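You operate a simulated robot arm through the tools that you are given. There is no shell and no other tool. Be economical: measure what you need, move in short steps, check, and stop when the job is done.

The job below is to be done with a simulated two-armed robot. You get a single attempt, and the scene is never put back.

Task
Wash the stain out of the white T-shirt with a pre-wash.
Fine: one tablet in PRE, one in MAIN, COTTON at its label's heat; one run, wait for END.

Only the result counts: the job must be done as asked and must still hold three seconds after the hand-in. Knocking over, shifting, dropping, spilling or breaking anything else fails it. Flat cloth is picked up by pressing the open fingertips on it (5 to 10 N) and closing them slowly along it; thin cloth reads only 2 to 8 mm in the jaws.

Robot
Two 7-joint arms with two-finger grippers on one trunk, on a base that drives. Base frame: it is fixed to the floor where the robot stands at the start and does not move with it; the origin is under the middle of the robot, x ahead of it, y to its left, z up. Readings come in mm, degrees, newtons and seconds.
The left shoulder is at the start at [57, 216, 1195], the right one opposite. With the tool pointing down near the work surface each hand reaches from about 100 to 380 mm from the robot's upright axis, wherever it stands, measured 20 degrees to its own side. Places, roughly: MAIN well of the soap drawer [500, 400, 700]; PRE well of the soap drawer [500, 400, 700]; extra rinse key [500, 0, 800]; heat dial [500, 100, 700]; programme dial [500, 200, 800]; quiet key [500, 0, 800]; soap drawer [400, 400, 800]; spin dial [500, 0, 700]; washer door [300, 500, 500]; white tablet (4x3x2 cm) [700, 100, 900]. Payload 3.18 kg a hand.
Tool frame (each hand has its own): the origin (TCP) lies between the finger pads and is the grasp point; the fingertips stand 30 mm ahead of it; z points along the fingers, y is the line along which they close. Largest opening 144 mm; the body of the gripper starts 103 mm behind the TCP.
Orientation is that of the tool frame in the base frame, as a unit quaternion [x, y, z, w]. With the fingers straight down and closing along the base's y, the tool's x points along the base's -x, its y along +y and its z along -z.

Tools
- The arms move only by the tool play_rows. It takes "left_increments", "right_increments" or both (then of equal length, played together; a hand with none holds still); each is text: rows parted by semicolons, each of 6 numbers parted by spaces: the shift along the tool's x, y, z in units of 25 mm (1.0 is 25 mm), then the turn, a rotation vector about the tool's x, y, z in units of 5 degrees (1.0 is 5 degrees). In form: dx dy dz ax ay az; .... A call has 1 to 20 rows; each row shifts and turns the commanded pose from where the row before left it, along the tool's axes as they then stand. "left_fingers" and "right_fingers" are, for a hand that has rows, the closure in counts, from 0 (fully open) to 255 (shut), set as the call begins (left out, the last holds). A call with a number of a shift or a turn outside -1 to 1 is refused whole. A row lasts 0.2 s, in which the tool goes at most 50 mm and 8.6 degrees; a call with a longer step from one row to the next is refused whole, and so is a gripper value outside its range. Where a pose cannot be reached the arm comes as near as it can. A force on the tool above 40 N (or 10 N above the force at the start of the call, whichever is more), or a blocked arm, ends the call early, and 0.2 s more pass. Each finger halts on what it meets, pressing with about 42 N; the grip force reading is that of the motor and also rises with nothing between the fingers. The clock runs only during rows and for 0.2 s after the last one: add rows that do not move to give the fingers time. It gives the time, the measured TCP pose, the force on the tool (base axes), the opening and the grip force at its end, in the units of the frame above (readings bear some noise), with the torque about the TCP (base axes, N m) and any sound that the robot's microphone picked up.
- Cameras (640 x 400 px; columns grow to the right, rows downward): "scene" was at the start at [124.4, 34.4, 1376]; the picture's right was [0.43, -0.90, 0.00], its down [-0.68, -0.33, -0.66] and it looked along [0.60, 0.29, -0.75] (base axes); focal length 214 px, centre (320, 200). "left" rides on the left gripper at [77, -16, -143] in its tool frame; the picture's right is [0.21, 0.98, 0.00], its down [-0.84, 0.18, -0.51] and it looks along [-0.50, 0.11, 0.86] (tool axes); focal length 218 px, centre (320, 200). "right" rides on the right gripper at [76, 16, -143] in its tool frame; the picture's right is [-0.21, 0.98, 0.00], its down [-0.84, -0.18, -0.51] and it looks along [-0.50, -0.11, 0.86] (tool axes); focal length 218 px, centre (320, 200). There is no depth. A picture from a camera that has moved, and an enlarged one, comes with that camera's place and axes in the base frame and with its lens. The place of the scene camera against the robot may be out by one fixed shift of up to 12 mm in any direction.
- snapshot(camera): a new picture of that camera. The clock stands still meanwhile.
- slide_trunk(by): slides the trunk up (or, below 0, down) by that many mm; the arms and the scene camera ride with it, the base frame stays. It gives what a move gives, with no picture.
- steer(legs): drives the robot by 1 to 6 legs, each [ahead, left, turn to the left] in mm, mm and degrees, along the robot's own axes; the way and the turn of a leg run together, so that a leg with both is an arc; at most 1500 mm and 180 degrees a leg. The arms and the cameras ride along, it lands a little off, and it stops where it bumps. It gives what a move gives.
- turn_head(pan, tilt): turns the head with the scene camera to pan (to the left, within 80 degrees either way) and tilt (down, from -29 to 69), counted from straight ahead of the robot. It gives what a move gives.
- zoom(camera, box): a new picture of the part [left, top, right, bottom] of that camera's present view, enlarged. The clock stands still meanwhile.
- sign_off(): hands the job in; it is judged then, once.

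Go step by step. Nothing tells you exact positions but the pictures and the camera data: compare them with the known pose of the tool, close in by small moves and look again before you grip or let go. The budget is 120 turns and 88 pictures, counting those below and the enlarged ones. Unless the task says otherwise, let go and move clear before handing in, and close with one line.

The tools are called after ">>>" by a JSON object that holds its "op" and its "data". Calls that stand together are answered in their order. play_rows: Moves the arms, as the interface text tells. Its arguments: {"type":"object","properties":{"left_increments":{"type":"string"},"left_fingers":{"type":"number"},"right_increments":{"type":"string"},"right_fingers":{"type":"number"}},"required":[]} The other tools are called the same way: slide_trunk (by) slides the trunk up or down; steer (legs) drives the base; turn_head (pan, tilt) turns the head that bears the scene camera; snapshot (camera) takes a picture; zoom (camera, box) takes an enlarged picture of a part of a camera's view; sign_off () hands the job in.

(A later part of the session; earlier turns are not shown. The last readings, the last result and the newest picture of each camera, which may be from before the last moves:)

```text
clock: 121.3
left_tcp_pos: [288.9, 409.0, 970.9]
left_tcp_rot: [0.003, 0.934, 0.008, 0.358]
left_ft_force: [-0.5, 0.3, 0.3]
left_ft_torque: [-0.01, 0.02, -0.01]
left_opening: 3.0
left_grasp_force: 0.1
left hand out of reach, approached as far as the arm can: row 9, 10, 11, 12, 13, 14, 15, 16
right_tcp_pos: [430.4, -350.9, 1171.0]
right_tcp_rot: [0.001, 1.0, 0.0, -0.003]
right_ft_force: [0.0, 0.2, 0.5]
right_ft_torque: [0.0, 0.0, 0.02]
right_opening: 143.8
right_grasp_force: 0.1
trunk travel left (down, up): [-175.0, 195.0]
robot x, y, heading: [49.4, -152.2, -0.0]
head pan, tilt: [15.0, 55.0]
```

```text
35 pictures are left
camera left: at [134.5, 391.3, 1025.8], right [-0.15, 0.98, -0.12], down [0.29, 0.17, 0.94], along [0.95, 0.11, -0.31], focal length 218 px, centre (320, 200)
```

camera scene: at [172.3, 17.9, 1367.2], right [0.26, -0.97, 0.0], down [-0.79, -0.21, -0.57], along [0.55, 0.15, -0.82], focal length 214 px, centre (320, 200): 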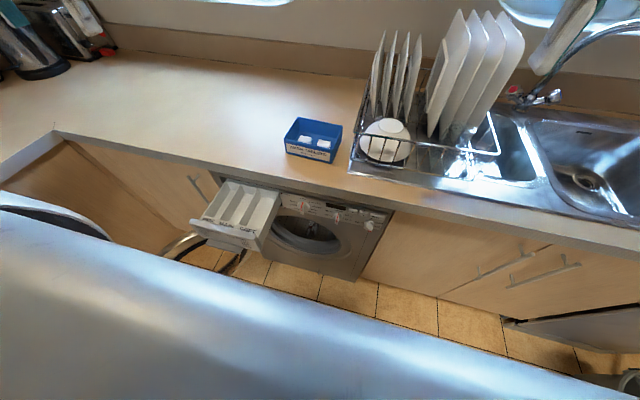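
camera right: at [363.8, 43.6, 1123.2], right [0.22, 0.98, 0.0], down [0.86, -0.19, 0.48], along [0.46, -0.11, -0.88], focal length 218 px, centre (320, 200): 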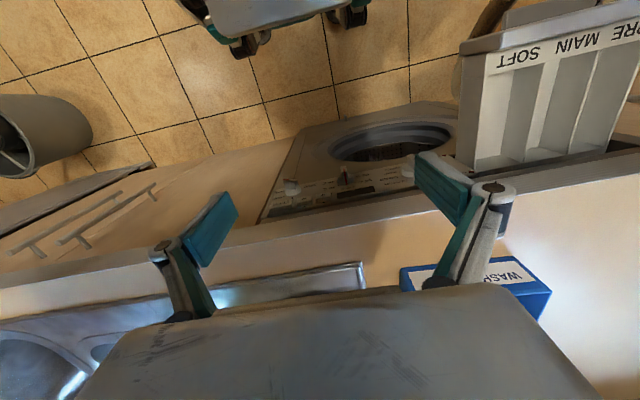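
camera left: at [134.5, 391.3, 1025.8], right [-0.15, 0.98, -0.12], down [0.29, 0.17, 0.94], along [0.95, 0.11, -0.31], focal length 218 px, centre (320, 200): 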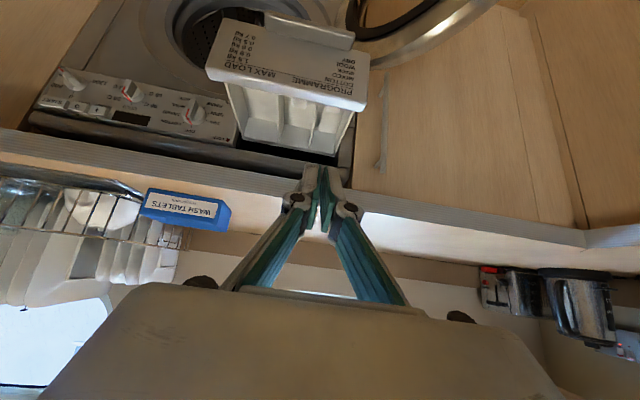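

The hand is close to the body; I'll back the robot 150 mm and lower the trunk so the hand comes level with the drawer front.

>>> {"op": "steer", "data": {"legs": [[-180, 0, 0]]}}

>>> {"op": "slide_trunk", "data": {"by": -150}}

>>> {"op": "play_rows", "data": {"left_increments": "-0.35 -0.4 0.95 0 0 0;-0.35 -0.4 0.95 0 0 0;-0.35 -0.4 0.95 0 0 0;0 0 0.9 0 0 0;0 0 0.9 0 0 0;0 0 0 0 0 0"}}

>>> {"op": "snapshot", "data": {"camera": "left"}}

```text
clock: 122.8
left_tcp_pos: [109.7, 407.8, 970.2]
left_tcp_rot: [0.002, 0.934, 0.007, 0.358]
left_ft_force: [-0.2, -0.8, 0.5]
left_ft_torque: [0.01, -0.05, 0.0]
left_opening: 3.0
left_grasp_force: 0.0
right_tcp_pos: [252.0, -350.9, 1171.4]
right_tcp_rot: [0.0, 1.0, 0.0, -0.003]
right_ft_force: [-0.9, -0.7, 1.5]
right_ft_torque: [-0.02, 0.0, 0.04]
right_opening: 144.1
right_grasp_force: 0.0
trunk travel left (down, up): [-175.0, 195.0]
robot x, y, heading: [-130.8, -152.6, 0.2]
head pan, tilt: [15.0, 55.0]
```

```text
clock: 124.5
left_tcp_pos: [119.7, 409.3, 763.3]
left_tcp_rot: [0.004, 0.994, 0.006, 0.11]
left_ft_force: [0.4, -0.4, 0.3]
left_ft_torque: [-0.02, -0.02, -0.01]
left_opening: 2.6
left_grasp_force: 0.0
right_tcp_pos: [250.4, -350.7, 1022.3]
right_tcp_rot: [0.0, 1.0, 0.0, -0.003]
right_ft_force: [-0.1, 0.2, -0.3]
right_ft_torque: [0.02, -0.02, 0.0]
right_opening: 143.9
right_grasp_force: 0.1
trunk travel left (down, up): [-25.0, 345.0]
robot x, y, heading: [-130.7, -152.0, 0.1]
head pan, tilt: [15.0, 55.0]
```

```text
clock: 125.9
left_tcp_pos: [180.6, 412.7, 662.0]
left_tcp_rot: [0.002, 0.994, 0.006, 0.111]
left_ft_force: [-0.5, 1.2, 0.4]
left_ft_torque: [-0.01, 0.02, 0.04]
left_opening: 3.0
left_grasp_force: 0.1
left hand out of reach, approached as far as the arm can: row 1, 2, 3, 4
right_tcp_pos: [252.2, -350.6, 1021.0]
right_tcp_rot: [-0.001, 1.0, 0.0, -0.004]
right_ft_force: [-0.9, -0.1, 0.3]
right_ft_torque: [0.04, -0.01, 0.0]
right_opening: 144.0
right_grasp_force: 0.0
trunk travel left (down, up): [-25.0, 345.0]
robot x, y, heading: [-130.7, -151.8, -0.0]
head pan, tilt: [15.0, 55.0]
```

```text
34 pictures are left
camera left: at [73.4, 395.3, 784.8], right [-0.2, 0.98, -0.03], down [0.71, 0.17, 0.68], along [0.67, 0.11, -0.73], focal length 218 px, centre (320, 200)
```

left: 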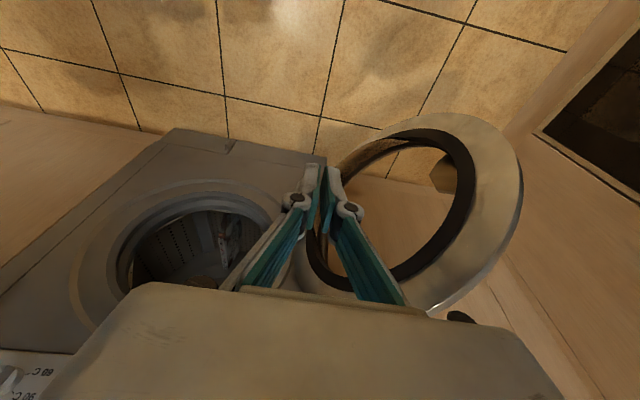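

The trunk move changed the tilt and the hand is now low, in front of the washer. Raise it to drawer height and approach its front.

>>> {"op": "play_rows", "data": {"left_increments": "-0.22 0 -0.97 0 0 0;-0.22 0 -0.97 0 0 0;-0.22 0 -0.97 0 0 0;-0.22 0 -0.97 0 0 0;-0.22 0 -0.97 0 0 0;-0.95 -0.35 0.21 0 0 0;-0.95 -0.35 0.21 0 0 0;-0.95 -0.35 0.21 0 0 0;-0.9 -0.35 0.2 0 0 0;0 0 0 0 0 0"}}

>>> {"op": "snapshot", "data": {"camera": "left"}}

>>> {"op": "turn_head", "data": {"pan": 25, "tilt": 25}}

>>> {"op": "snapshot", "data": {"camera": "scene"}}

```text
clock: 128.1
left_tcp_pos: [275.3, 373.9, 785.9]
left_tcp_rot: [0.005, 0.994, 0.006, 0.11]
left_ft_force: [-0.3, 0.1, 0.1]
left_ft_torque: [-0.04, 0.0, -0.02]
left_opening: 2.9
left_grasp_force: 0.1
right_tcp_pos: [251.5, -350.2, 1021.1]
right_tcp_rot: [0.0, 1.0, 0.0, -0.003]
right_ft_force: [-0.3, -0.1, 0.3]
right_ft_torque: [0.01, 0.02, -0.02]
right_opening: 144.0
right_grasp_force: 0.0
trunk travel left (down, up): [-25.0, 345.0]
robot x, y, heading: [-128.5, -146.0, -0.1]
head pan, tilt: [15.0, 55.0]
```

```text
33 pictures are left
camera left: at [168.3, 357.9, 909.6], right [-0.2, 0.98, -0.03], down [0.71, 0.17, 0.68], along [0.67, 0.11, -0.73], focal length 218 px, centre (320, 200)
```

left: 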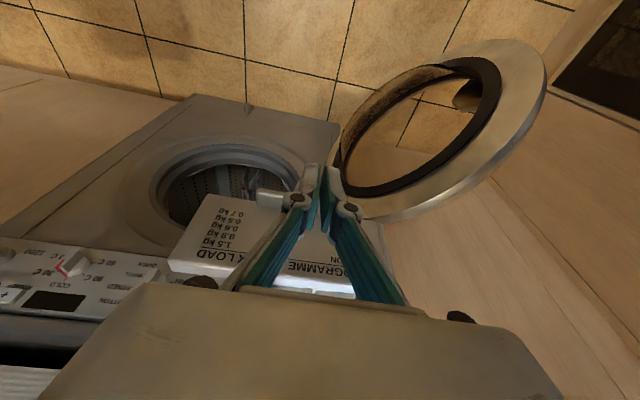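

```text
clock: 129.1
left_tcp_pos: [274.9, 375.2, 786.6]
left_tcp_rot: [0.003, 0.994, 0.006, 0.11]
left_ft_force: [-0.1, -0.5, -0.4]
left_ft_torque: [0.03, 0.01, -0.01]
left_opening: 2.8
left_grasp_force: 0.1
right_tcp_pos: [252.3, -350.3, 1021.4]
right_tcp_rot: [-0.001, 1.0, 0.001, -0.004]
right_ft_force: [-0.6, -0.6, 0.4]
right_ft_torque: [-0.04, -0.05, 0.0]
right_opening: 144.1
right_grasp_force: 0.1
trunk travel left (down, up): [-25.0, 345.0]
robot x, y, heading: [-128.1, -151.5, -0.1]
head pan, tilt: [25.0, 25.0]
```

```text
32 pictures are left
camera scene: at [229.8, -111.8, 1117.8], right [0.42, -0.91, 0.0], down [-0.38, -0.18, -0.91], along [0.82, 0.38, -0.42], focal length 214 px, centre (320, 200)
```

scene: 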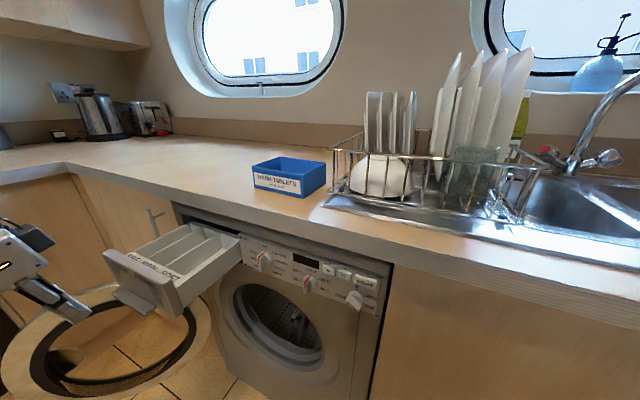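

Fingers are in front of the drawer. Push it in along +x.

>>> {"op": "play_rows", "data": {"left_increments": "-0.9 0 0.2 0 0 0;-0.9 0 0.2 0 0 0;-0.7 0 0.15 0 0 0;-0.5 0 0.11 0 0 0;-0.5 0 0.11 0 0 0;-0.5 0 0.11 0 0 0;-0.5 0 0.11 0 0 0;-0.5 0 0.11 0 0 0;0 0 0 0 0 0"}}

```text
clock: 131.1
left_tcp_pos: [402.7, 375.8, 785.0]
left_tcp_rot: [0.004, 0.994, 0.007, 0.111]
left_ft_force: [-0.3, 0.5, -0.2]
left_ft_torque: [0.02, -0.01, 0.02]
left_opening: 3.1
left_grasp_force: 0.1
right_tcp_pos: [253.0, -350.7, 1020.0]
right_tcp_rot: [-0.001, 1.0, 0.0, -0.004]
right_ft_force: [-0.5, 0.0, -1.3]
right_ft_torque: [0.01, 0.0, -0.02]
right_opening: 143.9
right_grasp_force: 0.1
trunk travel left (down, up): [-25.0, 345.0]
robot x, y, heading: [-127.0, -149.2, 0.1]
head pan, tilt: [25.0, 25.0]
```

>>> {"op": "zoom", "data": {"camera": "scene", "box": [60, 180, 400, 400]}}

>>> {"op": "play_rows", "data": {"left_increments": "-0.5 0 0.11 0 0 0;-0.5 0 0.11 0 0 0;-0.5 0 0.11 0 0 0;-0.5 0 0.11 0 0 0;-0.4 0 0.09 0 0 0;-0.4 0 0.09 0 0 0;0 0 0 0 0 0"}}

```text
1.82 times, centred on (230, 290) of scene
camera zoom: at [229.8, -111.8, 1118.0], right [0.42, -0.91, 0.0], down [-0.38, -0.18, -0.91], along [0.82, 0.38, -0.42], focal length 390 px, centre (484, 36)
```

zoom: 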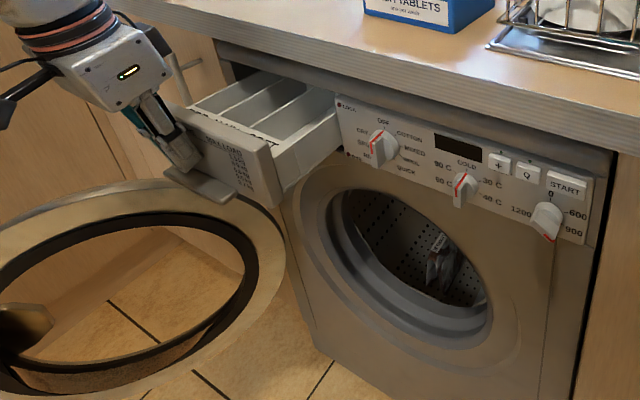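

```text
clock: 132.7
left_tcp_pos: [474.5, 374.7, 786.6]
left_tcp_rot: [0.004, 0.994, 0.007, 0.11]
left_ft_force: [0.5, -0.2, -0.7]
left_ft_torque: [0.0, 0.02, 0.03]
left_opening: 3.0
left_grasp_force: 0.1
right_tcp_pos: [252.0, -350.9, 1019.8]
right_tcp_rot: [0.0, 1.0, 0.001, -0.003]
right_ft_force: [0.1, -0.1, -0.5]
right_ft_torque: [-0.04, 0.06, -0.01]
right_opening: 143.9
right_grasp_force: 0.1
trunk travel left (down, up): [-25.0, 345.0]
robot x, y, heading: [-127.6, -152.1, 0.2]
head pan, tilt: [25.0, 25.0]
```

The drawer is sliding in. Continue in small steps.

>>> {"op": "play_rows", "data": {"left_increments": "-0.4 0 0.09 0 0 0;-0.3 0 0.07 0 0 0;-0.3 0 0.07 0 0 0;0 0 0 0 0 0"}}

>>> {"op": "zoom", "data": {"camera": "scene", "box": [100, 180, 400, 370]}}

```text
clock: 133.5
left_tcp_pos: [493.4, 374.2, 786.1]
left_tcp_rot: [0.002, 0.995, 0.004, 0.104]
left_ft_force: [-16.1, -2.3, 1.1]
left_ft_torque: [0.27, -2.06, 0.19]
left_opening: 3.0
left_grasp_force: 0.0
right_tcp_pos: [249.9, -349.0, 1020.5]
right_tcp_rot: [-0.001, 1.0, 0.001, -0.003]
right_ft_force: [0.3, -1.2, 0.3]
right_ft_torque: [0.03, -0.01, -0.03]
right_opening: 144.0
right_grasp_force: 0.0
trunk travel left (down, up): [-25.0, 345.0]
robot x, y, heading: [-130.7, -153.4, 0.4]
head pan, tilt: [25.0, 25.0]
stopped in row 4 (left hand): the force on the tool passed its limit at 45 N (the readings are from after the stop); the commanded pose is now the measured one
```

```text
2.11 times, centred on (250, 275) of scene
camera zoom: at [227.5, -111.2, 1118.6], right [0.43, -0.9, 0.0], down [-0.38, -0.18, -0.91], along [0.82, 0.39, -0.42], focal length 452 px, centre (467, 42)
```

zoom: 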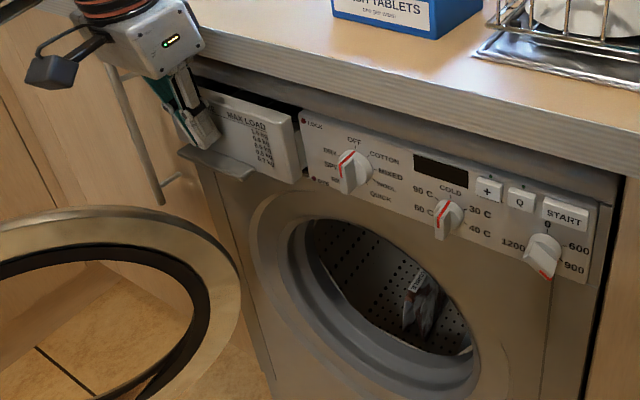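

The stop was the gripper body on the counter edge; the drawer front still protrudes a bit. I'll retreat, tilt the fingers forward more, and finish the push.

>>> {"op": "play_rows", "data": {"left_increments": "0.9 0 -0.2 0 0 0;0.9 0 -0.2 0 0 0;0.9 0 -0.2 0 0 0;0.7 0 -0.2 0 0 0;0 0 0 0 -1 0;0 0 0 0 -1 0;0 0 0 0 -1 0;0 0 0 0 -1 0;0 0 0 0 -1 0;0 0 0 0 -1 0;0 0 0 0 -1 0;0 0 0 0 -1 0;0 0 0 0 0 0"}}

```text
clock: 136.3
left_tcp_pos: [397.6, 392.5, 788.4]
left_tcp_rot: [0.007, 0.899, 0.002, 0.439]
left_ft_force: [-0.4, 0.0, 0.5]
left_ft_torque: [-0.02, 0.02, 0.03]
left_opening: 2.8
left_grasp_force: 0.0
left hand out of reach, approached as far as the arm can: row 8, 9, 10, 11
right_tcp_pos: [252.2, -349.4, 1021.1]
right_tcp_rot: [-0.001, 1.0, -0.001, -0.004]
right_ft_force: [0.2, -0.8, 0.6]
right_ft_torque: [-0.01, 0.03, -0.02]
right_opening: 143.9
right_grasp_force: 0.1
trunk travel left (down, up): [-25.0, 345.0]
robot x, y, heading: [-126.7, -153.2, 0.0]
head pan, tilt: [25.0, 25.0]
```

Tilted ~52°. Push again.

>>> {"op": "play_rows", "data": {"left_increments": "0.4 -0.6 0.3 0 0 0;-0.55 0 0.7 0 0 0;-0.55 0 0.7 0 0 0;-0.3 0 0.4 0 0 0;-0.2 0 0.26 0 0 0;-0.2 0 0.26 0 0 0;-0.2 0 0.26 0 0 0;0 0 0 0 0 0"}}

>>> {"op": "play_rows", "data": {"left_increments": "-0.15 0 0.2 0 0 0;-0.15 0 0.2 0 0 0;-0.15 0 0.2 0 0 0;-0.15 0 0.2 0 0 0;0 0 0 0 0 0"}}

>>> {"op": "zoom", "data": {"camera": "scene", "box": [100, 180, 400, 370]}}

```text
clock: 138.1
left_tcp_pos: [436.1, 426.9, 778.2]
left_tcp_rot: [0.005, 0.899, 0.003, 0.439]
left_ft_force: [0.8, -0.4, 1.0]
left_ft_torque: [-0.03, 0.02, 0.0]
left_opening: 2.9
left_grasp_force: 0.0
left hand out of reach, approached as far as the arm can: row 1, 2, 3, 4, 5, 6, 7
right_tcp_pos: [252.2, -349.8, 1021.0]
right_tcp_rot: [-0.001, 1.0, 0.0, -0.004]
right_ft_force: [0.1, 0.0, 1.1]
right_ft_torque: [-0.02, 0.02, 0.01]
right_opening: 144.0
right_grasp_force: 0.1
trunk travel left (down, up): [-25.0, 345.0]
robot x, y, heading: [-130.1, -152.3, 0.1]
head pan, tilt: [25.0, 25.0]
```

```text
clock: 139.3
left_tcp_pos: [451.9, 438.7, 778.9]
left_tcp_rot: [0.006, 0.898, 0.002, 0.439]
left_ft_force: [0.9, -0.4, 0.5]
left_ft_torque: [-0.01, -0.03, 0.01]
left_opening: 2.9
left_grasp_force: 0.0
left hand out of reach, approached as far as the arm can: row 1, 2, 3, 4
right_tcp_pos: [252.4, -348.2, 1020.2]
right_tcp_rot: [-0.001, 1.0, 0.0, -0.004]
right_ft_force: [-0.2, 0.1, 0.1]
right_ft_torque: [0.04, -0.01, 0.0]
right_opening: 143.7
right_grasp_force: 0.0
trunk travel left (down, up): [-25.0, 345.0]
robot x, y, heading: [-133.1, -150.7, -0.1]
head pan, tilt: [25.0, 25.0]
```

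```text
2.11 times, centred on (250, 275) of scene
camera zoom: at [229.2, -111.1, 1117.9], right [0.43, -0.91, 0.0], down [-0.38, -0.18, -0.91], along [0.82, 0.39, -0.42], focal length 452 px, centre (467, 42)
```

zoom: 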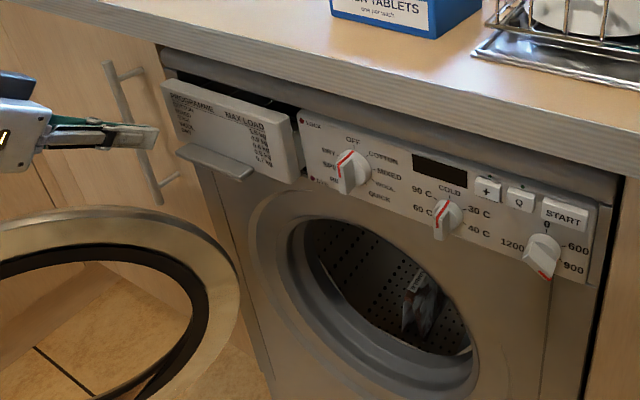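

The hand drifted left at its reach limit. I'll use the base: shift right so the fingertips face the drawer centre, then drive gently forward.

>>> {"op": "steer", "data": {"legs": [[-15, -65, 0]]}}

>>> {"op": "steer", "data": {"legs": [[35, 0, 0]]}}

>>> {"op": "zoom", "data": {"camera": "scene", "box": [100, 180, 400, 370]}}

```text
clock: 140.6
left_tcp_pos: [437.5, 373.3, 779.1]
left_tcp_rot: [0.005, 0.899, 0.003, 0.439]
left_ft_force: [0.1, 0.7, 0.6]
left_ft_torque: [0.03, 0.01, -0.02]
left_opening: 2.9
left_grasp_force: 0.0
right_tcp_pos: [237.6, -414.6, 1020.8]
right_tcp_rot: [0.0, 1.0, 0.0, -0.003]
right_ft_force: [-0.2, -0.7, -0.3]
right_ft_torque: [0.03, 0.01, 0.01]
right_opening: 143.9
right_grasp_force: 0.1
trunk travel left (down, up): [-25.0, 345.0]
robot x, y, heading: [-139.9, -215.3, 0.1]
head pan, tilt: [25.0, 25.0]
```

```text
clock: 141.4
left_tcp_pos: [472.8, 373.4, 778.5]
left_tcp_rot: [0.005, 0.899, 0.002, 0.438]
left_ft_force: [0.3, -0.8, 0.0]
left_ft_torque: [0.03, -0.01, 0.01]
left_opening: 2.8
left_grasp_force: 0.1
right_tcp_pos: [272.8, -415.8, 1021.4]
right_tcp_rot: [-0.001, 1.0, 0.0, -0.004]
right_ft_force: [-0.1, -0.9, 0.4]
right_ft_torque: [0.0, 0.02, 0.01]
right_opening: 144.0
right_grasp_force: 0.0
trunk travel left (down, up): [-25.0, 345.0]
robot x, y, heading: [-111.7, -216.5, 0.4]
head pan, tilt: [25.0, 25.0]
```

```text
2.11 times, centred on (250, 275) of scene
camera zoom: at [249.8, -175.8, 1117.6], right [0.43, -0.9, 0.0], down [-0.38, -0.18, -0.91], along [0.82, 0.39, -0.42], focal length 452 px, centre (467, 42)
```

zoom: 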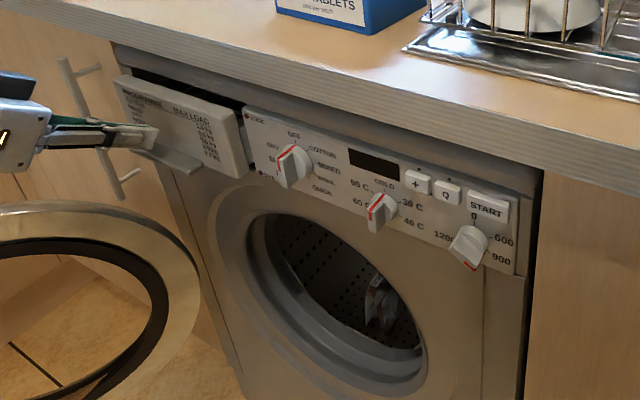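

Fingertips are at the drawer face. Advance by small drives watching the force.

>>> {"op": "steer", "data": {"legs": [[15, 0, 0]]}}

>>> {"op": "steer", "data": {"legs": [[12, 0, 0]]}}

>>> {"op": "zoom", "data": {"camera": "scene", "box": [100, 180, 340, 330]}}

```text
clock: 142.2
left_tcp_pos: [487.3, 374.4, 778.3]
left_tcp_rot: [0.006, 0.899, 0.002, 0.438]
left_ft_force: [0.3, 0.1, 0.2]
left_ft_torque: [0.0, -0.01, 0.03]
left_opening: 2.6
left_grasp_force: 0.1
right_tcp_pos: [287.5, -414.0, 1020.2]
right_tcp_rot: [-0.001, 1.0, 0.0, -0.004]
right_ft_force: [0.1, -0.6, -0.2]
right_ft_torque: [0.01, 0.05, 0.0]
right_opening: 144.3
right_grasp_force: 0.1
trunk travel left (down, up): [-25.0, 345.0]
robot x, y, heading: [-95.3, -213.1, 0.6]
head pan, tilt: [25.0, 25.0]
```

```text
clock: 142.9
left_tcp_pos: [499.6, 373.8, 778.1]
left_tcp_rot: [0.005, 0.899, 0.002, 0.437]
left_ft_force: [0.0, 0.0, -0.2]
left_ft_torque: [0.01, -0.01, -0.01]
left_opening: 2.7
left_grasp_force: 0.1
right_tcp_pos: [300.4, -413.8, 1020.3]
right_tcp_rot: [-0.001, 1.0, -0.001, -0.004]
right_ft_force: [-0.8, 0.5, -0.5]
right_ft_torque: [0.01, 0.04, 0.01]
right_opening: 143.6
right_grasp_force: 0.1
trunk travel left (down, up): [-25.0, 345.0]
robot x, y, heading: [-82.3, -218.1, 0.4]
head pan, tilt: [25.0, 25.0]
```

```text
2.67 times, centred on (220, 255) of scene
camera zoom: at [276.5, -175.7, 1117.7], right [0.43, -0.91, 0.0], down [-0.38, -0.18, -0.91], along [0.82, 0.39, -0.42], focal length 572 px, centre (587, 53)
```

zoom: 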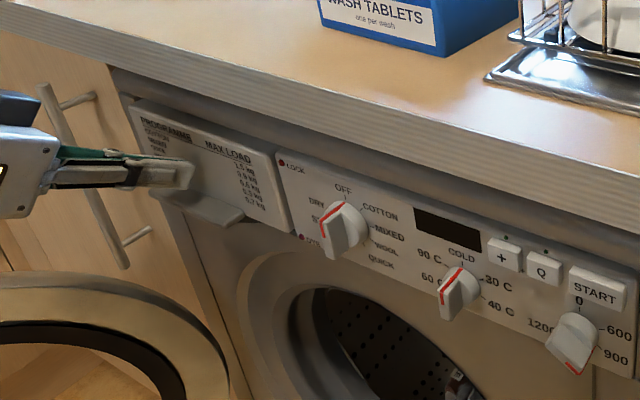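

Nearly flush; one more nudge to meet the stop.

>>> {"op": "steer", "data": {"legs": [[10, 0, 0]]}}

>>> {"op": "zoom", "data": {"camera": "scene", "box": [100, 180, 340, 330]}}

```text
clock: 143.7
left_tcp_pos: [506.2, 374.4, 778.2]
left_tcp_rot: [0.004, 0.899, 0.003, 0.438]
left_ft_force: [-20.0, 4.3, 1.6]
left_ft_torque: [0.0, 0.08, 0.12]
left_opening: 6.2
left_grasp_force: 31.0
right_tcp_pos: [307.7, -414.3, 1021.4]
right_tcp_rot: [-0.001, 1.0, 0.001, -0.002]
right_ft_force: [-0.8, -0.9, 0.2]
right_ft_torque: [0.02, 0.03, -0.01]
right_opening: 144.0
right_grasp_force: 0.0
trunk travel left (down, up): [-25.0, 345.0]
robot x, y, heading: [-76.5, -214.7, 0.3]
head pan, tilt: [25.0, 25.0]
```

```text
2.67 times, centred on (220, 255) of scene
camera zoom: at [284.3, -175.2, 1118.4], right [0.43, -0.9, 0.0], down [-0.38, -0.18, -0.91], along [0.82, 0.39, -0.42], focal length 572 px, centre (587, 53)
```

zoom: 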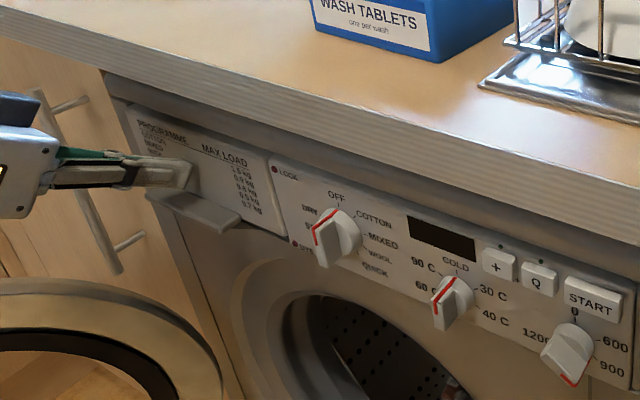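

Drawer closed against its stop. Back off and look at the door geometry.

>>> {"op": "steer", "data": {"legs": [[-300, 0, 0], [0, 215, 0]]}}

>>> {"op": "turn_head", "data": {"pan": 30, "tilt": 30}}

>>> {"op": "snapshot", "data": {"camera": "scene"}}

>>> {"op": "snapshot", "data": {"camera": "left"}}

```text
clock: 147.8
left_tcp_pos: [212.0, 588.3, 777.3]
left_tcp_rot: [0.004, 0.899, 0.002, 0.437]
left_ft_force: [0.9, -0.2, -0.4]
left_ft_torque: [0.0, 0.0, -0.03]
left_opening: 2.9
left_grasp_force: 0.1
right_tcp_pos: [13.3, -200.6, 1021.0]
right_tcp_rot: [-0.001, 1.0, 0.0, -0.004]
right_ft_force: [-1.2, 0.6, 0.2]
right_ft_torque: [-0.03, 0.0, 0.01]
right_opening: 144.1
right_grasp_force: 0.1
trunk travel left (down, up): [-25.0, 345.0]
robot x, y, heading: [-367.3, -3.0, 0.3]
head pan, tilt: [25.0, 25.0]
```

```text
clock: 148.5
left_tcp_pos: [211.9, 587.9, 778.7]
left_tcp_rot: [0.004, 0.899, 0.002, 0.437]
left_ft_force: [0.5, 0.5, -0.3]
left_ft_torque: [-0.02, 0.0, 0.0]
left_opening: 2.8
left_grasp_force: 0.1
right_tcp_pos: [12.7, -201.2, 1021.2]
right_tcp_rot: [-0.001, 1.0, 0.0, -0.004]
right_ft_force: [-0.1, 0.3, 1.1]
right_ft_torque: [-0.01, 0.0, 0.0]
right_opening: 143.9
right_grasp_force: 0.0
trunk travel left (down, up): [-25.0, 345.0]
robot x, y, heading: [-365.8, -1.3, 0.2]
head pan, tilt: [30.0, 30.0]
```

```text
25 pictures are left
camera scene: at [-15.5, 44.2, 1110.0], right [0.5, -0.86, 0.0], down [-0.43, -0.25, -0.87], along [0.75, 0.43, -0.5], focal length 214 px, centre (320, 200)
```

scene: 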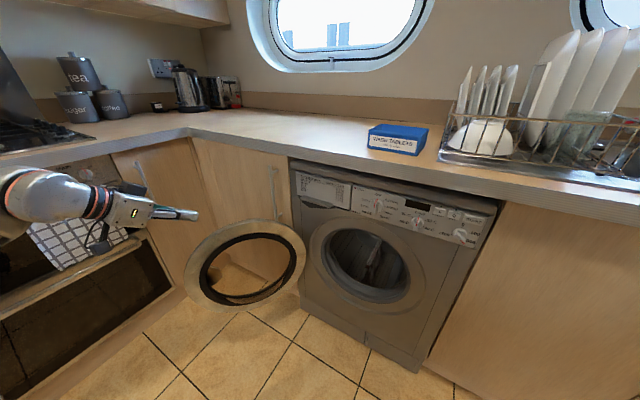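

```text
24 pictures are left
camera left: at [51.8, 571.9, 806.9], right [-0.12, 0.98, -0.16], down [0.12, 0.17, 0.98], along [0.98, 0.1, -0.14], focal length 218 px, centre (320, 200)
```

left: 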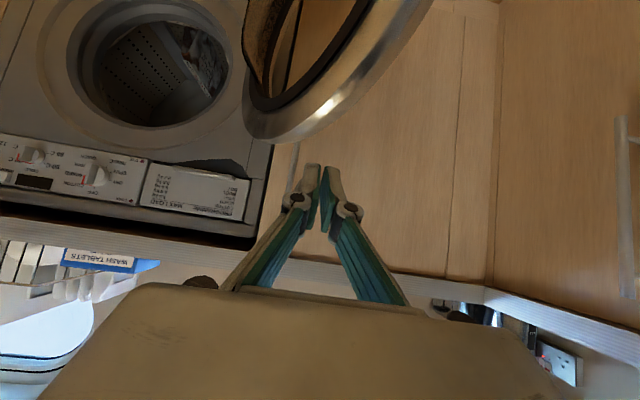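

The door stands open ~135° with hinge near (515,368) and free edge near (190,635); I must bring the hand behind it (corner side), draw it toward the robot, then swing it shut. First straighten the hand and reposition.

>>> {"op": "play_rows", "data": {"left_increments": "0 0 0 0 1 0;0 0 0 0 1 0;0 0 0 0 1 0;0 0 0 0 1 0;0 0 0 0 1 0;0 0 0 0 1 0;0 0 0 0 1 0;0 0 0 0 1 0;0 0 0 0 0 0"}}

>>> {"op": "steer", "data": {"legs": [[0, 90, 0], [210, 0, 0]]}}

>>> {"op": "snapshot", "data": {"camera": "left"}}

```text
clock: 150.5
left_tcp_pos: [211.6, 587.0, 778.5]
left_tcp_rot: [0.003, 0.995, 0.003, 0.104]
left_ft_force: [0.1, -1.0, 0.7]
left_ft_torque: [0.01, 0.0, 0.01]
left_opening: 2.7
left_grasp_force: 0.1
right_tcp_pos: [12.6, -201.7, 1021.3]
right_tcp_rot: [0.0, 1.0, 0.001, -0.004]
right_ft_force: [0.3, -0.4, 0.0]
right_ft_torque: [0.02, 0.01, -0.01]
right_opening: 143.9
right_grasp_force: 0.1
trunk travel left (down, up): [-25.0, 345.0]
robot x, y, heading: [-370.5, -1.7, 0.2]
head pan, tilt: [30.0, 30.0]
```

```text
clock: 153.2
left_tcp_pos: [422.8, 678.0, 777.5]
left_tcp_rot: [0.005, 0.995, 0.003, 0.104]
left_ft_force: [0.7, 0.9, 0.1]
left_ft_torque: [-0.03, 0.02, -0.01]
left_opening: 2.7
left_grasp_force: 0.0
right_tcp_pos: [223.2, -110.2, 1020.8]
right_tcp_rot: [-0.001, 1.0, 0.0, -0.004]
right_ft_force: [0.1, -0.4, -0.6]
right_ft_torque: [-0.02, 0.01, 0.0]
right_opening: 143.9
right_grasp_force: 0.2
trunk travel left (down, up): [-25.0, 345.0]
robot x, y, heading: [-158.3, 87.2, 0.1]
head pan, tilt: [30.0, 30.0]
```

```text
23 pictures are left
camera left: at [317.5, 661.0, 902.7], right [-0.2, 0.98, -0.04], down [0.72, 0.17, 0.67], along [0.66, 0.11, -0.74], focal length 218 px, centre (320, 200)
```

left: 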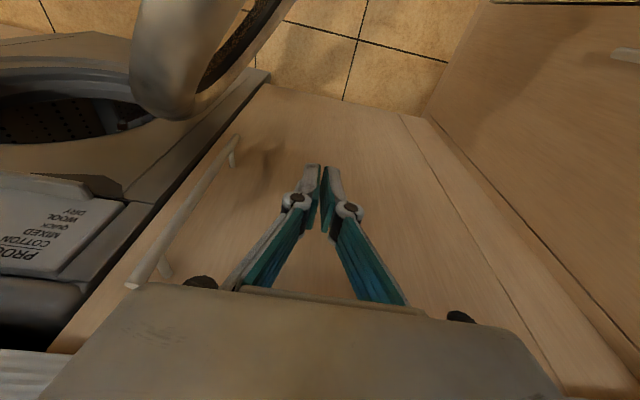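

Hand is behind the door. Lower it.

>>> {"op": "play_rows", "data": {"left_increments": "0.2 0 0.97 0 0 0;0.2 0 0.97 0 0 0;0.2 0 0.97 0 0 0;0.2 0 0.97 0 0 0;0.2 0 0.97 0 0 0;0.2 0 0.97 0 0 0;0 0 0 0 0 0"}}

>>> {"op": "snapshot", "data": {"camera": "left"}}

```text
clock: 155.0
left_tcp_pos: [402.9, 677.1, 608.0]
left_tcp_rot: [0.005, 0.997, 0.003, 0.074]
left_ft_force: [-0.7, 0.4, 0.1]
left_ft_torque: [-0.01, 0.01, 0.03]
left_opening: 2.7
left_grasp_force: 0.1
right_tcp_pos: [221.3, -111.6, 1021.9]
right_tcp_rot: [-0.001, 1.0, -0.001, -0.003]
right_ft_force: [-0.2, -0.2, 0.0]
right_ft_torque: [-0.01, -0.07, -0.01]
right_opening: 144.0
right_grasp_force: 0.0
trunk travel left (down, up): [-25.0, 345.0]
robot x, y, heading: [-159.4, 85.6, 0.0]
head pan, tilt: [30.0, 30.0]
stopped in row 7 (left hand): the arm was blocked; the commanded pose is now the measured one
```

```text
22 pictures are left
camera left: at [306.0, 661.7, 738.2], right [-0.2, 0.98, -0.02], down [0.76, 0.17, 0.63], along [0.62, 0.11, -0.78], focal length 218 px, centre (320, 200)
```

left: 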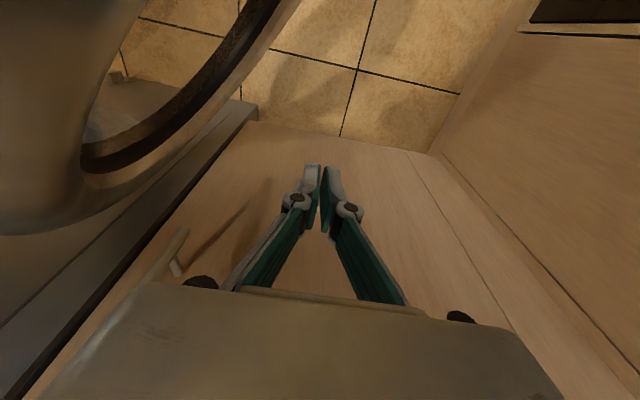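

Raise to ~645 so the body clears the door top, then sweep diagonally toward the robot to draw the door.

>>> {"op": "play_rows", "data": {"left_increments": "-0.15 0 -0.7 0 0 0;-0.15 0 -0.7 0 0 0;0.42 -0.71 -0.06 0 0 0;0.42 -0.71 -0.06 0 0 0;0.42 -0.71 -0.06 0 0 0;0.42 -0.71 -0.06 0 0 0;0.42 -0.71 -0.06 0 0 0;0.42 -0.71 -0.06 0 0 0;0.42 -0.71 -0.06 0 0 0;0.42 -0.71 -0.06 0 0 0;0 0 0 0 0 0"}}

>>> {"op": "snapshot", "data": {"camera": "scene"}}

```text
clock: 157.4
left_tcp_pos: [300.4, 590.3, 659.0]
left_tcp_rot: [0.006, 0.997, 0.003, 0.074]
left_ft_force: [0.0, -0.1, 0.4]
left_ft_torque: [0.01, 0.03, -0.01]
left_opening: 2.8
left_grasp_force: 0.0
left hand out of reach, approached as far as the arm can: row 5, 6, 7, 8, 9, 10
right_tcp_pos: [222.5, -111.5, 1020.5]
right_tcp_rot: [-0.001, 1.0, 0.0, -0.004]
right_ft_force: [0.1, 0.8, -0.2]
right_ft_torque: [0.0, 0.01, -0.02]
right_opening: 143.9
right_grasp_force: 0.0
trunk travel left (down, up): [-25.0, 345.0]
robot x, y, heading: [-161.5, 88.8, -0.1]
head pan, tilt: [30.0, 30.0]
```

```text
21 pictures are left
camera scene: at [194.2, 134.6, 1109.9], right [0.5, -0.86, 0.0], down [-0.43, -0.25, -0.87], along [0.75, 0.43, -0.5], focal length 214 px, centre (320, 200)
```

scene: 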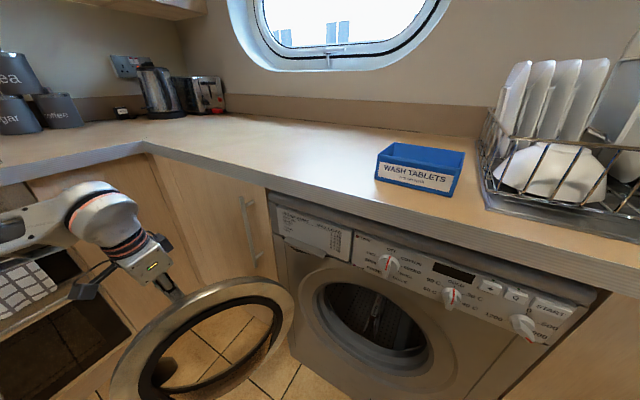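

The hand is against the outer side of the door top, at the arm's rightward limit. I'll carry the hand right with the base.

>>> {"op": "steer", "data": {"legs": [[0, -90, 0]]}}

>>> {"op": "steer", "data": {"legs": [[-20, -90, 0]]}}

>>> {"op": "snapshot", "data": {"camera": "scene"}}

```text
clock: 158.8
left_tcp_pos: [300.8, 500.4, 660.5]
left_tcp_rot: [0.005, 0.997, 0.003, 0.075]
left_ft_force: [-0.1, 0.1, 0.0]
left_ft_torque: [0.01, -0.02, 0.0]
left_opening: 2.9
left_grasp_force: 0.0
right_tcp_pos: [222.6, -198.5, 1020.8]
right_tcp_rot: [0.0, 1.0, 0.0, -0.003]
right_ft_force: [0.2, -0.2, -0.4]
right_ft_torque: [0.01, 0.0, -0.04]
right_opening: 144.0
right_grasp_force: 0.0
trunk travel left (down, up): [-25.0, 345.0]
robot x, y, heading: [-157.7, -0.4, 0.0]
head pan, tilt: [30.0, 30.0]
```

```text
clock: 160.3
left_tcp_pos: [281.0, 411.3, 660.1]
left_tcp_rot: [0.006, 0.997, 0.003, 0.074]
left_ft_force: [0.3, -0.1, -1.0]
left_ft_torque: [-0.03, -0.02, 0.0]
left_opening: 2.9
left_grasp_force: 0.1
right_tcp_pos: [200.9, -289.8, 1021.1]
right_tcp_rot: [0.0, 1.0, 0.0, -0.003]
right_ft_force: [-0.2, 0.3, -0.1]
right_ft_torque: [0.03, -0.01, -0.01]
right_opening: 144.1
right_grasp_force: 0.1
trunk travel left (down, up): [-25.0, 345.0]
robot x, y, heading: [-177.4, -89.6, -0.0]
head pan, tilt: [30.0, 30.0]
```

```text
20 pictures are left
camera scene: at [174.6, -44.8, 1110.0], right [0.5, -0.87, 0.0], down [-0.43, -0.25, -0.87], along [0.75, 0.43, -0.5], focal length 214 px, centre (320, 200)
```

scene: 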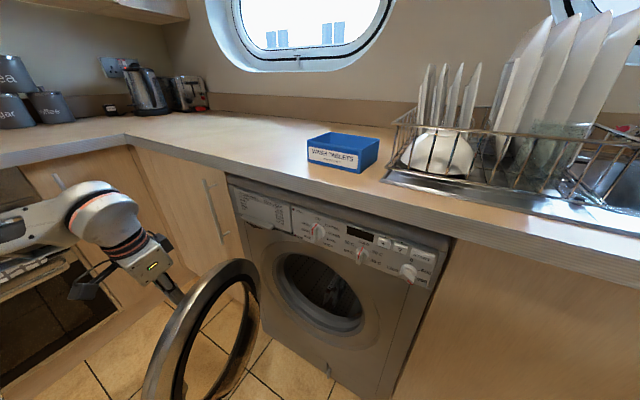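

Door now at ~90°. Continue the arc: right, then right-forward.

>>> {"op": "steer", "data": {"legs": [[0, -125, 0]]}}

>>> {"op": "steer", "data": {"legs": [[70, -105, 0]]}}

>>> {"op": "snapshot", "data": {"camera": "scene"}}

```text
clock: 162.0
left_tcp_pos: [282.5, 287.2, 660.4]
left_tcp_rot: [0.006, 0.997, 0.003, 0.074]
left_ft_force: [0.1, -0.2, -0.1]
left_ft_torque: [0.01, 0.02, 0.01]
left_opening: 3.1
left_grasp_force: 0.1
right_tcp_pos: [202.8, -411.8, 1021.5]
right_tcp_rot: [0.0, 1.0, 0.0, -0.004]
right_ft_force: [0.8, -0.1, 0.7]
right_ft_torque: [0.01, 0.02, 0.0]
right_opening: 144.1
right_grasp_force: 0.1
trunk travel left (down, up): [-25.0, 345.0]
robot x, y, heading: [-179.4, -214.5, 0.2]
head pan, tilt: [30.0, 30.0]
```

```text
clock: 163.6
left_tcp_pos: [351.5, 182.5, 660.2]
left_tcp_rot: [0.005, 0.997, 0.003, 0.074]
left_ft_force: [0.4, -0.1, -0.1]
left_ft_torque: [0.01, -0.04, 0.02]
left_opening: 3.0
left_grasp_force: 0.1
right_tcp_pos: [272.5, -518.4, 1020.0]
right_tcp_rot: [0.0, 1.0, 0.0, -0.005]
right_ft_force: [0.8, 0.0, -0.5]
right_ft_torque: [0.0, 0.03, -0.01]
right_opening: 143.9
right_grasp_force: 0.1
trunk travel left (down, up): [-25.0, 345.0]
robot x, y, heading: [-111.8, -323.1, 0.2]
head pan, tilt: [30.0, 30.0]
```

```text
19 pictures are left
camera scene: at [244.7, -272.9, 1109.9], right [0.5, -0.87, 0.0], down [-0.43, -0.25, -0.87], along [0.75, 0.43, -0.5], focal length 214 px, centre (320, 200)
```

scene: 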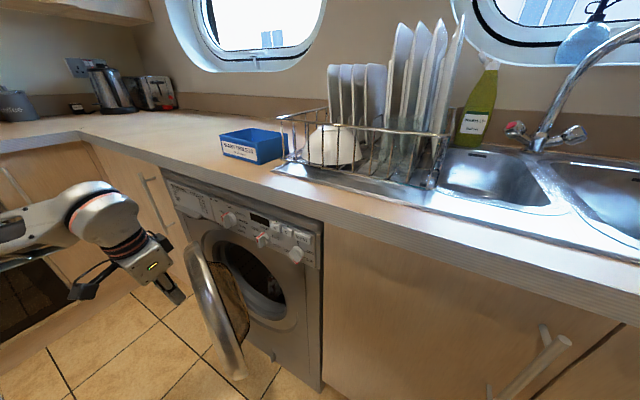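

>>> {"op": "steer", "data": {"legs": [[75, -60, 0]]}}

>>> {"op": "steer", "data": {"legs": [[25, -25, 0]]}}

>>> {"op": "zoom", "data": {"camera": "scene", "box": [20, 150, 360, 400]}}

```text
clock: 164.8
left_tcp_pos: [425.1, 123.0, 660.4]
left_tcp_rot: [0.006, 0.997, 0.004, 0.074]
left_ft_force: [0.0, -0.1, -0.5]
left_ft_torque: [0.02, 0.01, 0.01]
left_opening: 2.8
left_grasp_force: 0.0
right_tcp_pos: [346.0, -577.6, 1020.6]
right_tcp_rot: [0.0, 1.0, 0.0, -0.004]
right_ft_force: [-0.2, -1.2, 0.8]
right_ft_torque: [0.05, 0.02, 0.0]
right_opening: 144.2
right_grasp_force: 0.2
trunk travel left (down, up): [-25.0, 345.0]
robot x, y, heading: [-35.2, -374.7, 0.2]
head pan, tilt: [30.0, 30.0]
```

```text
clock: 165.7
left_tcp_pos: [448.9, 98.3, 659.1]
left_tcp_rot: [0.006, 0.997, 0.002, 0.073]
left_ft_force: [0.1, -1.1, 0.5]
left_ft_torque: [-0.01, 0.04, 0.0]
left_opening: 3.0
left_grasp_force: 0.0
right_tcp_pos: [372.6, -600.8, 1021.2]
right_tcp_rot: [-0.001, 1.0, 0.0, -0.004]
right_ft_force: [0.1, 0.0, 0.4]
right_ft_torque: [0.01, 0.04, -0.01]
right_opening: 143.7
right_grasp_force: 0.1
trunk travel left (down, up): [-25.0, 345.0]
robot x, y, heading: [-7.1, -398.5, 0.5]
head pan, tilt: [30.0, 30.0]
```

```text
1.60 times, centred on (190, 275) of scene
camera zoom: at [343.5, -356.8, 1109.8], right [0.5, -0.87, 0.0], down [-0.43, -0.25, -0.87], along [0.75, 0.43, -0.5], focal length 343 px, centre (528, 80)
```

zoom: 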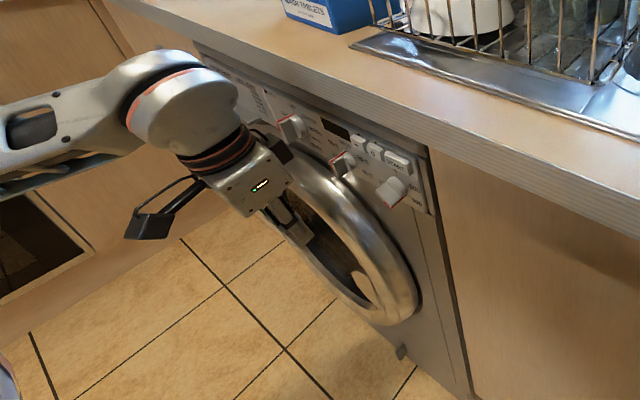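

The door is ~10° from shut. To avoid hitting the dials with the gripper body, back off slightly, tilt the fingers forward, and then push at the free edge.

>>> {"op": "steer", "data": {"legs": [[-70, -15, 0]]}}

>>> {"op": "play_rows", "data": {"left_increments": "0 0 0 0 -1 0;0 0 0 0 -1 0;0 0 0 0 -1 0;0 0 0 0 -1 0;0 0 0 0 -1 0;0 0 0 0 -1 0;0 0 0 0 -1 0;0 0 0 0 -1 0;0 0 0 0 0 0"}}

```text
clock: 166.8
left_tcp_pos: [379.6, 84.3, 660.3]
left_tcp_rot: [0.005, 0.997, 0.003, 0.075]
left_ft_force: [0.3, 0.5, 0.7]
left_ft_torque: [0.0, -0.01, 0.03]
left_opening: 3.0
left_grasp_force: 0.0
right_tcp_pos: [301.6, -615.7, 1020.8]
right_tcp_rot: [0.0, 1.0, 0.0, -0.004]
right_ft_force: [-0.1, -0.9, 0.0]
right_ft_torque: [-0.01, -0.06, 0.02]
right_opening: 144.1
right_grasp_force: 0.1
trunk travel left (down, up): [-25.0, 345.0]
robot x, y, heading: [-83.6, -416.0, 0.2]
head pan, tilt: [30.0, 30.0]
```

```text
clock: 168.8
left_tcp_pos: [395.5, 107.5, 653.7]
left_tcp_rot: [0.007, 0.912, 0.0, 0.411]
left_ft_force: [1.4, -0.1, 0.1]
left_ft_torque: [-0.01, 0.02, 0.01]
left_opening: 2.9
left_grasp_force: 0.0
left hand out of reach, approached as far as the arm can: row 3, 4, 5, 6
right_tcp_pos: [301.4, -615.8, 1020.9]
right_tcp_rot: [0.0, 1.0, 0.0, -0.004]
right_ft_force: [0.1, -0.5, 1.3]
right_ft_torque: [0.0, 0.0, 0.03]
right_opening: 143.9
right_grasp_force: 0.0
trunk travel left (down, up): [-25.0, 345.0]
robot x, y, heading: [-78.8, -416.0, 0.1]
head pan, tilt: [30.0, 30.0]
```

>>> {"op": "steer", "data": {"legs": [[0, -45, 0], [50, 0, 0]]}}

>>> {"op": "steer", "data": {"legs": [[15, 0, 0]]}}

>>> {"op": "steer", "data": {"legs": [[12, 0, 0]]}}

>>> {"op": "zoom", "data": {"camera": "scene", "box": [20, 130, 360, 380]}}

```text
clock: 170.4
left_tcp_pos: [444.6, 61.6, 653.3]
left_tcp_rot: [0.006, 0.912, 0.0, 0.41]
left_ft_force: [0.4, -0.3, 0.1]
left_ft_torque: [0.01, -0.02, -0.02]
left_opening: 3.0
left_grasp_force: 0.1
right_tcp_pos: [352.0, -660.2, 1020.9]
right_tcp_rot: [0.001, 1.0, 0.0, -0.004]
right_ft_force: [0.3, -1.2, 0.4]
right_ft_torque: [-0.01, 0.02, -0.01]
right_opening: 143.8
right_grasp_force: 0.0
trunk travel left (down, up): [-25.0, 345.0]
robot x, y, heading: [-29.6, -462.4, 0.0]
head pan, tilt: [30.0, 30.0]
```

```text
clock: 171.1
left_tcp_pos: [460.2, 61.7, 652.8]
left_tcp_rot: [0.008, 0.912, -0.001, 0.411]
left_ft_force: [0.5, 0.5, -0.1]
left_ft_torque: [0.01, 0.02, -0.02]
left_opening: 2.8
left_grasp_force: 0.1
right_tcp_pos: [366.3, -662.1, 1020.7]
right_tcp_rot: [0.0, 1.0, 0.0, -0.004]
right_ft_force: [0.4, -0.4, -0.3]
right_ft_torque: [-0.01, 0.02, 0.01]
right_opening: 143.9
right_grasp_force: 0.0
trunk travel left (down, up): [-25.0, 345.0]
robot x, y, heading: [-18.4, -463.3, 0.2]
head pan, tilt: [30.0, 30.0]
```

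```text
clock: 171.9
left_tcp_pos: [472.3, 62.7, 654.0]
left_tcp_rot: [0.007, 0.912, 0.0, 0.411]
left_ft_force: [0.1, 0.0, -0.1]
left_ft_torque: [0.0, -0.01, -0.02]
left_opening: 2.7
left_grasp_force: 0.1
right_tcp_pos: [378.6, -662.7, 1019.9]
right_tcp_rot: [0.001, 1.0, 0.0, -0.004]
right_ft_force: [0.1, 0.4, -0.6]
right_ft_torque: [0.05, 0.01, 0.02]
right_opening: 144.1
right_grasp_force: 0.1
trunk travel left (down, up): [-25.0, 345.0]
robot x, y, heading: [-6.9, -463.5, 0.2]
head pan, tilt: [30.0, 30.0]
```

```text
1.60 times, centred on (190, 255) of scene
camera zoom: at [350.7, -416.8, 1109.8], right [0.5, -0.87, 0.0], down [-0.43, -0.25, -0.87], along [0.75, 0.43, -0.5], focal length 343 px, centre (528, 112)
```

zoom: 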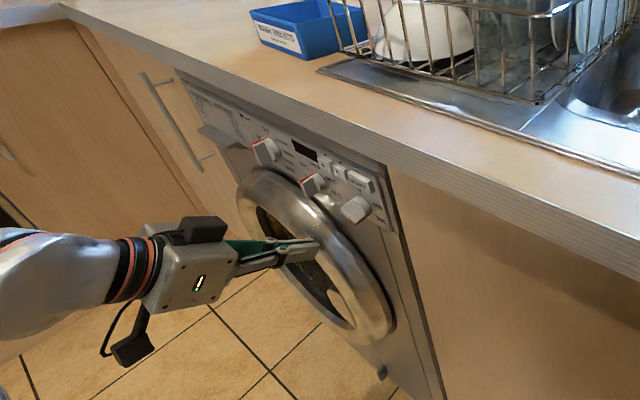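

>>> {"op": "steer", "data": {"legs": [[12, 0, 0]]}}

>>> {"op": "steer", "data": {"legs": [[10, 0, 0]]}}

>>> {"op": "steer", "data": {"legs": [[8, 0, 0]]}}

```text
clock: 172.6
left_tcp_pos: [485.0, 61.1, 654.5]
left_tcp_rot: [0.008, 0.912, 0.0, 0.411]
left_ft_force: [0.4, -1.5, 4.6]
left_ft_torque: [0.05, -0.11, -0.05]
left_opening: 1.6
left_grasp_force: 0.0
right_tcp_pos: [389.5, -661.8, 1021.2]
right_tcp_rot: [-0.001, 1.0, 0.0, -0.003]
right_ft_force: [0.2, -0.1, 1.4]
right_ft_torque: [0.02, -0.02, -0.01]
right_opening: 143.9
right_grasp_force: 0.0
trunk travel left (down, up): [-25.0, 345.0]
robot x, y, heading: [5.4, -461.5, 0.1]
head pan, tilt: [30.0, 30.0]
```

```text
clock: 173.4
left_tcp_pos: [495.0, 61.1, 655.6]
left_tcp_rot: [0.01, 0.911, 0.001, 0.413]
left_ft_force: [-0.7, -1.7, 12.6]
left_ft_torque: [0.08, -0.13, 0.01]
left_opening: 0.7
left_grasp_force: 0.0
right_tcp_pos: [398.6, -662.3, 1021.2]
right_tcp_rot: [0.001, 1.0, -0.001, -0.004]
right_ft_force: [0.0, 0.2, -0.1]
right_ft_torque: [0.04, 0.03, 0.02]
right_opening: 144.1
right_grasp_force: 0.0
trunk travel left (down, up): [-25.0, 345.0]
robot x, y, heading: [19.8, -463.1, 0.3]
head pan, tilt: [30.0, 30.0]
```

```text
clock: 174.1
left_tcp_pos: [503.4, 61.9, 658.3]
left_tcp_rot: [0.01, 0.91, 0.002, 0.415]
left_ft_force: [-7.1, -4.1, 16.6]
left_ft_torque: [0.0, 0.01, 0.0]
left_opening: 2.9
left_grasp_force: 0.0
right_tcp_pos: [407.3, -662.7, 1020.7]
right_tcp_rot: [0.001, 1.0, 0.001, -0.004]
right_ft_force: [-0.5, -1.0, -0.3]
right_ft_torque: [-0.02, 0.01, 0.0]
right_opening: 144.1
right_grasp_force: 0.1
trunk travel left (down, up): [-25.0, 345.0]
robot x, y, heading: [24.3, -461.6, -0.2]
head pan, tilt: [30.0, 30.0]
```

The force is upward, so the fingertips ride the ring's rim. Look.

>>> {"op": "zoom", "data": {"camera": "scene", "box": [60, 150, 300, 330]}}

```text
2.22 times, centred on (180, 240) of scene
camera zoom: at [379.0, -418.2, 1110.6], right [0.5, -0.87, 0.0], down [-0.43, -0.25, -0.87], along [0.75, 0.43, -0.5], focal length 477 px, centre (631, 111)
```

zoom: 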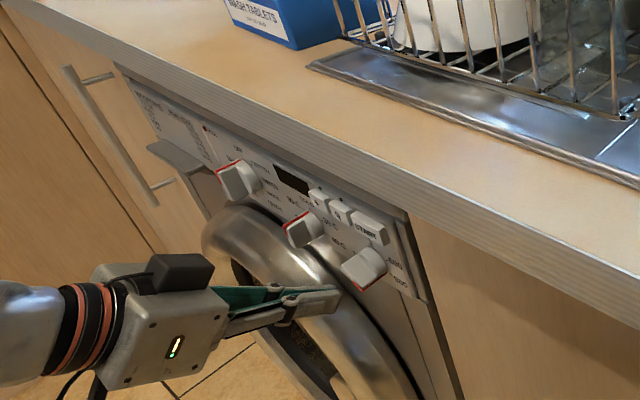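

Back off, lower the fingers ~60 mm, shift right 15 and push on the ring face.

>>> {"op": "steer", "data": {"legs": [[-60, -15, 0]]}}

>>> {"op": "play_rows", "data": {"left_increments": "0.45 0 0.4 0 0 0;0.45 0 0.4 0 0 0;0.45 0 0.4 0 0 0;0.45 0 0.4 0 0 0;0 0 0 0 0 0"}}

```text
clock: 175.1
left_tcp_pos: [443.5, 46.5, 656.4]
left_tcp_rot: [0.011, 0.91, 0.0, 0.414]
left_ft_force: [0.3, 0.4, 0.6]
left_ft_torque: [-0.01, -0.05, 0.02]
left_opening: 3.2
left_grasp_force: 0.0
right_tcp_pos: [348.6, -677.4, 1021.7]
right_tcp_rot: [0.0, 1.0, 0.0, -0.004]
right_ft_force: [-0.6, 0.2, -0.2]
right_ft_torque: [0.02, 0.0, 0.0]
right_opening: 144.3
right_grasp_force: 0.1
trunk travel left (down, up): [-25.0, 345.0]
robot x, y, heading: [-28.7, -475.8, 0.0]
head pan, tilt: [30.0, 30.0]
```

```text
clock: 176.3
left_tcp_pos: [444.9, 46.6, 596.3]
left_tcp_rot: [0.009, 0.91, 0.002, 0.414]
left_ft_force: [-0.2, -0.8, 0.7]
left_ft_torque: [0.0, -0.01, 0.01]
left_opening: 2.9
left_grasp_force: 0.1
right_tcp_pos: [347.3, -676.3, 1021.5]
right_tcp_rot: [0.001, 1.0, 0.0, -0.004]
right_ft_force: [0.1, 0.2, 0.5]
right_ft_torque: [-0.02, 0.03, 0.0]
right_opening: 143.7
right_grasp_force: 0.1
trunk travel left (down, up): [-25.0, 345.0]
robot x, y, heading: [-34.1, -478.4, 0.0]
head pan, tilt: [30.0, 30.0]
```

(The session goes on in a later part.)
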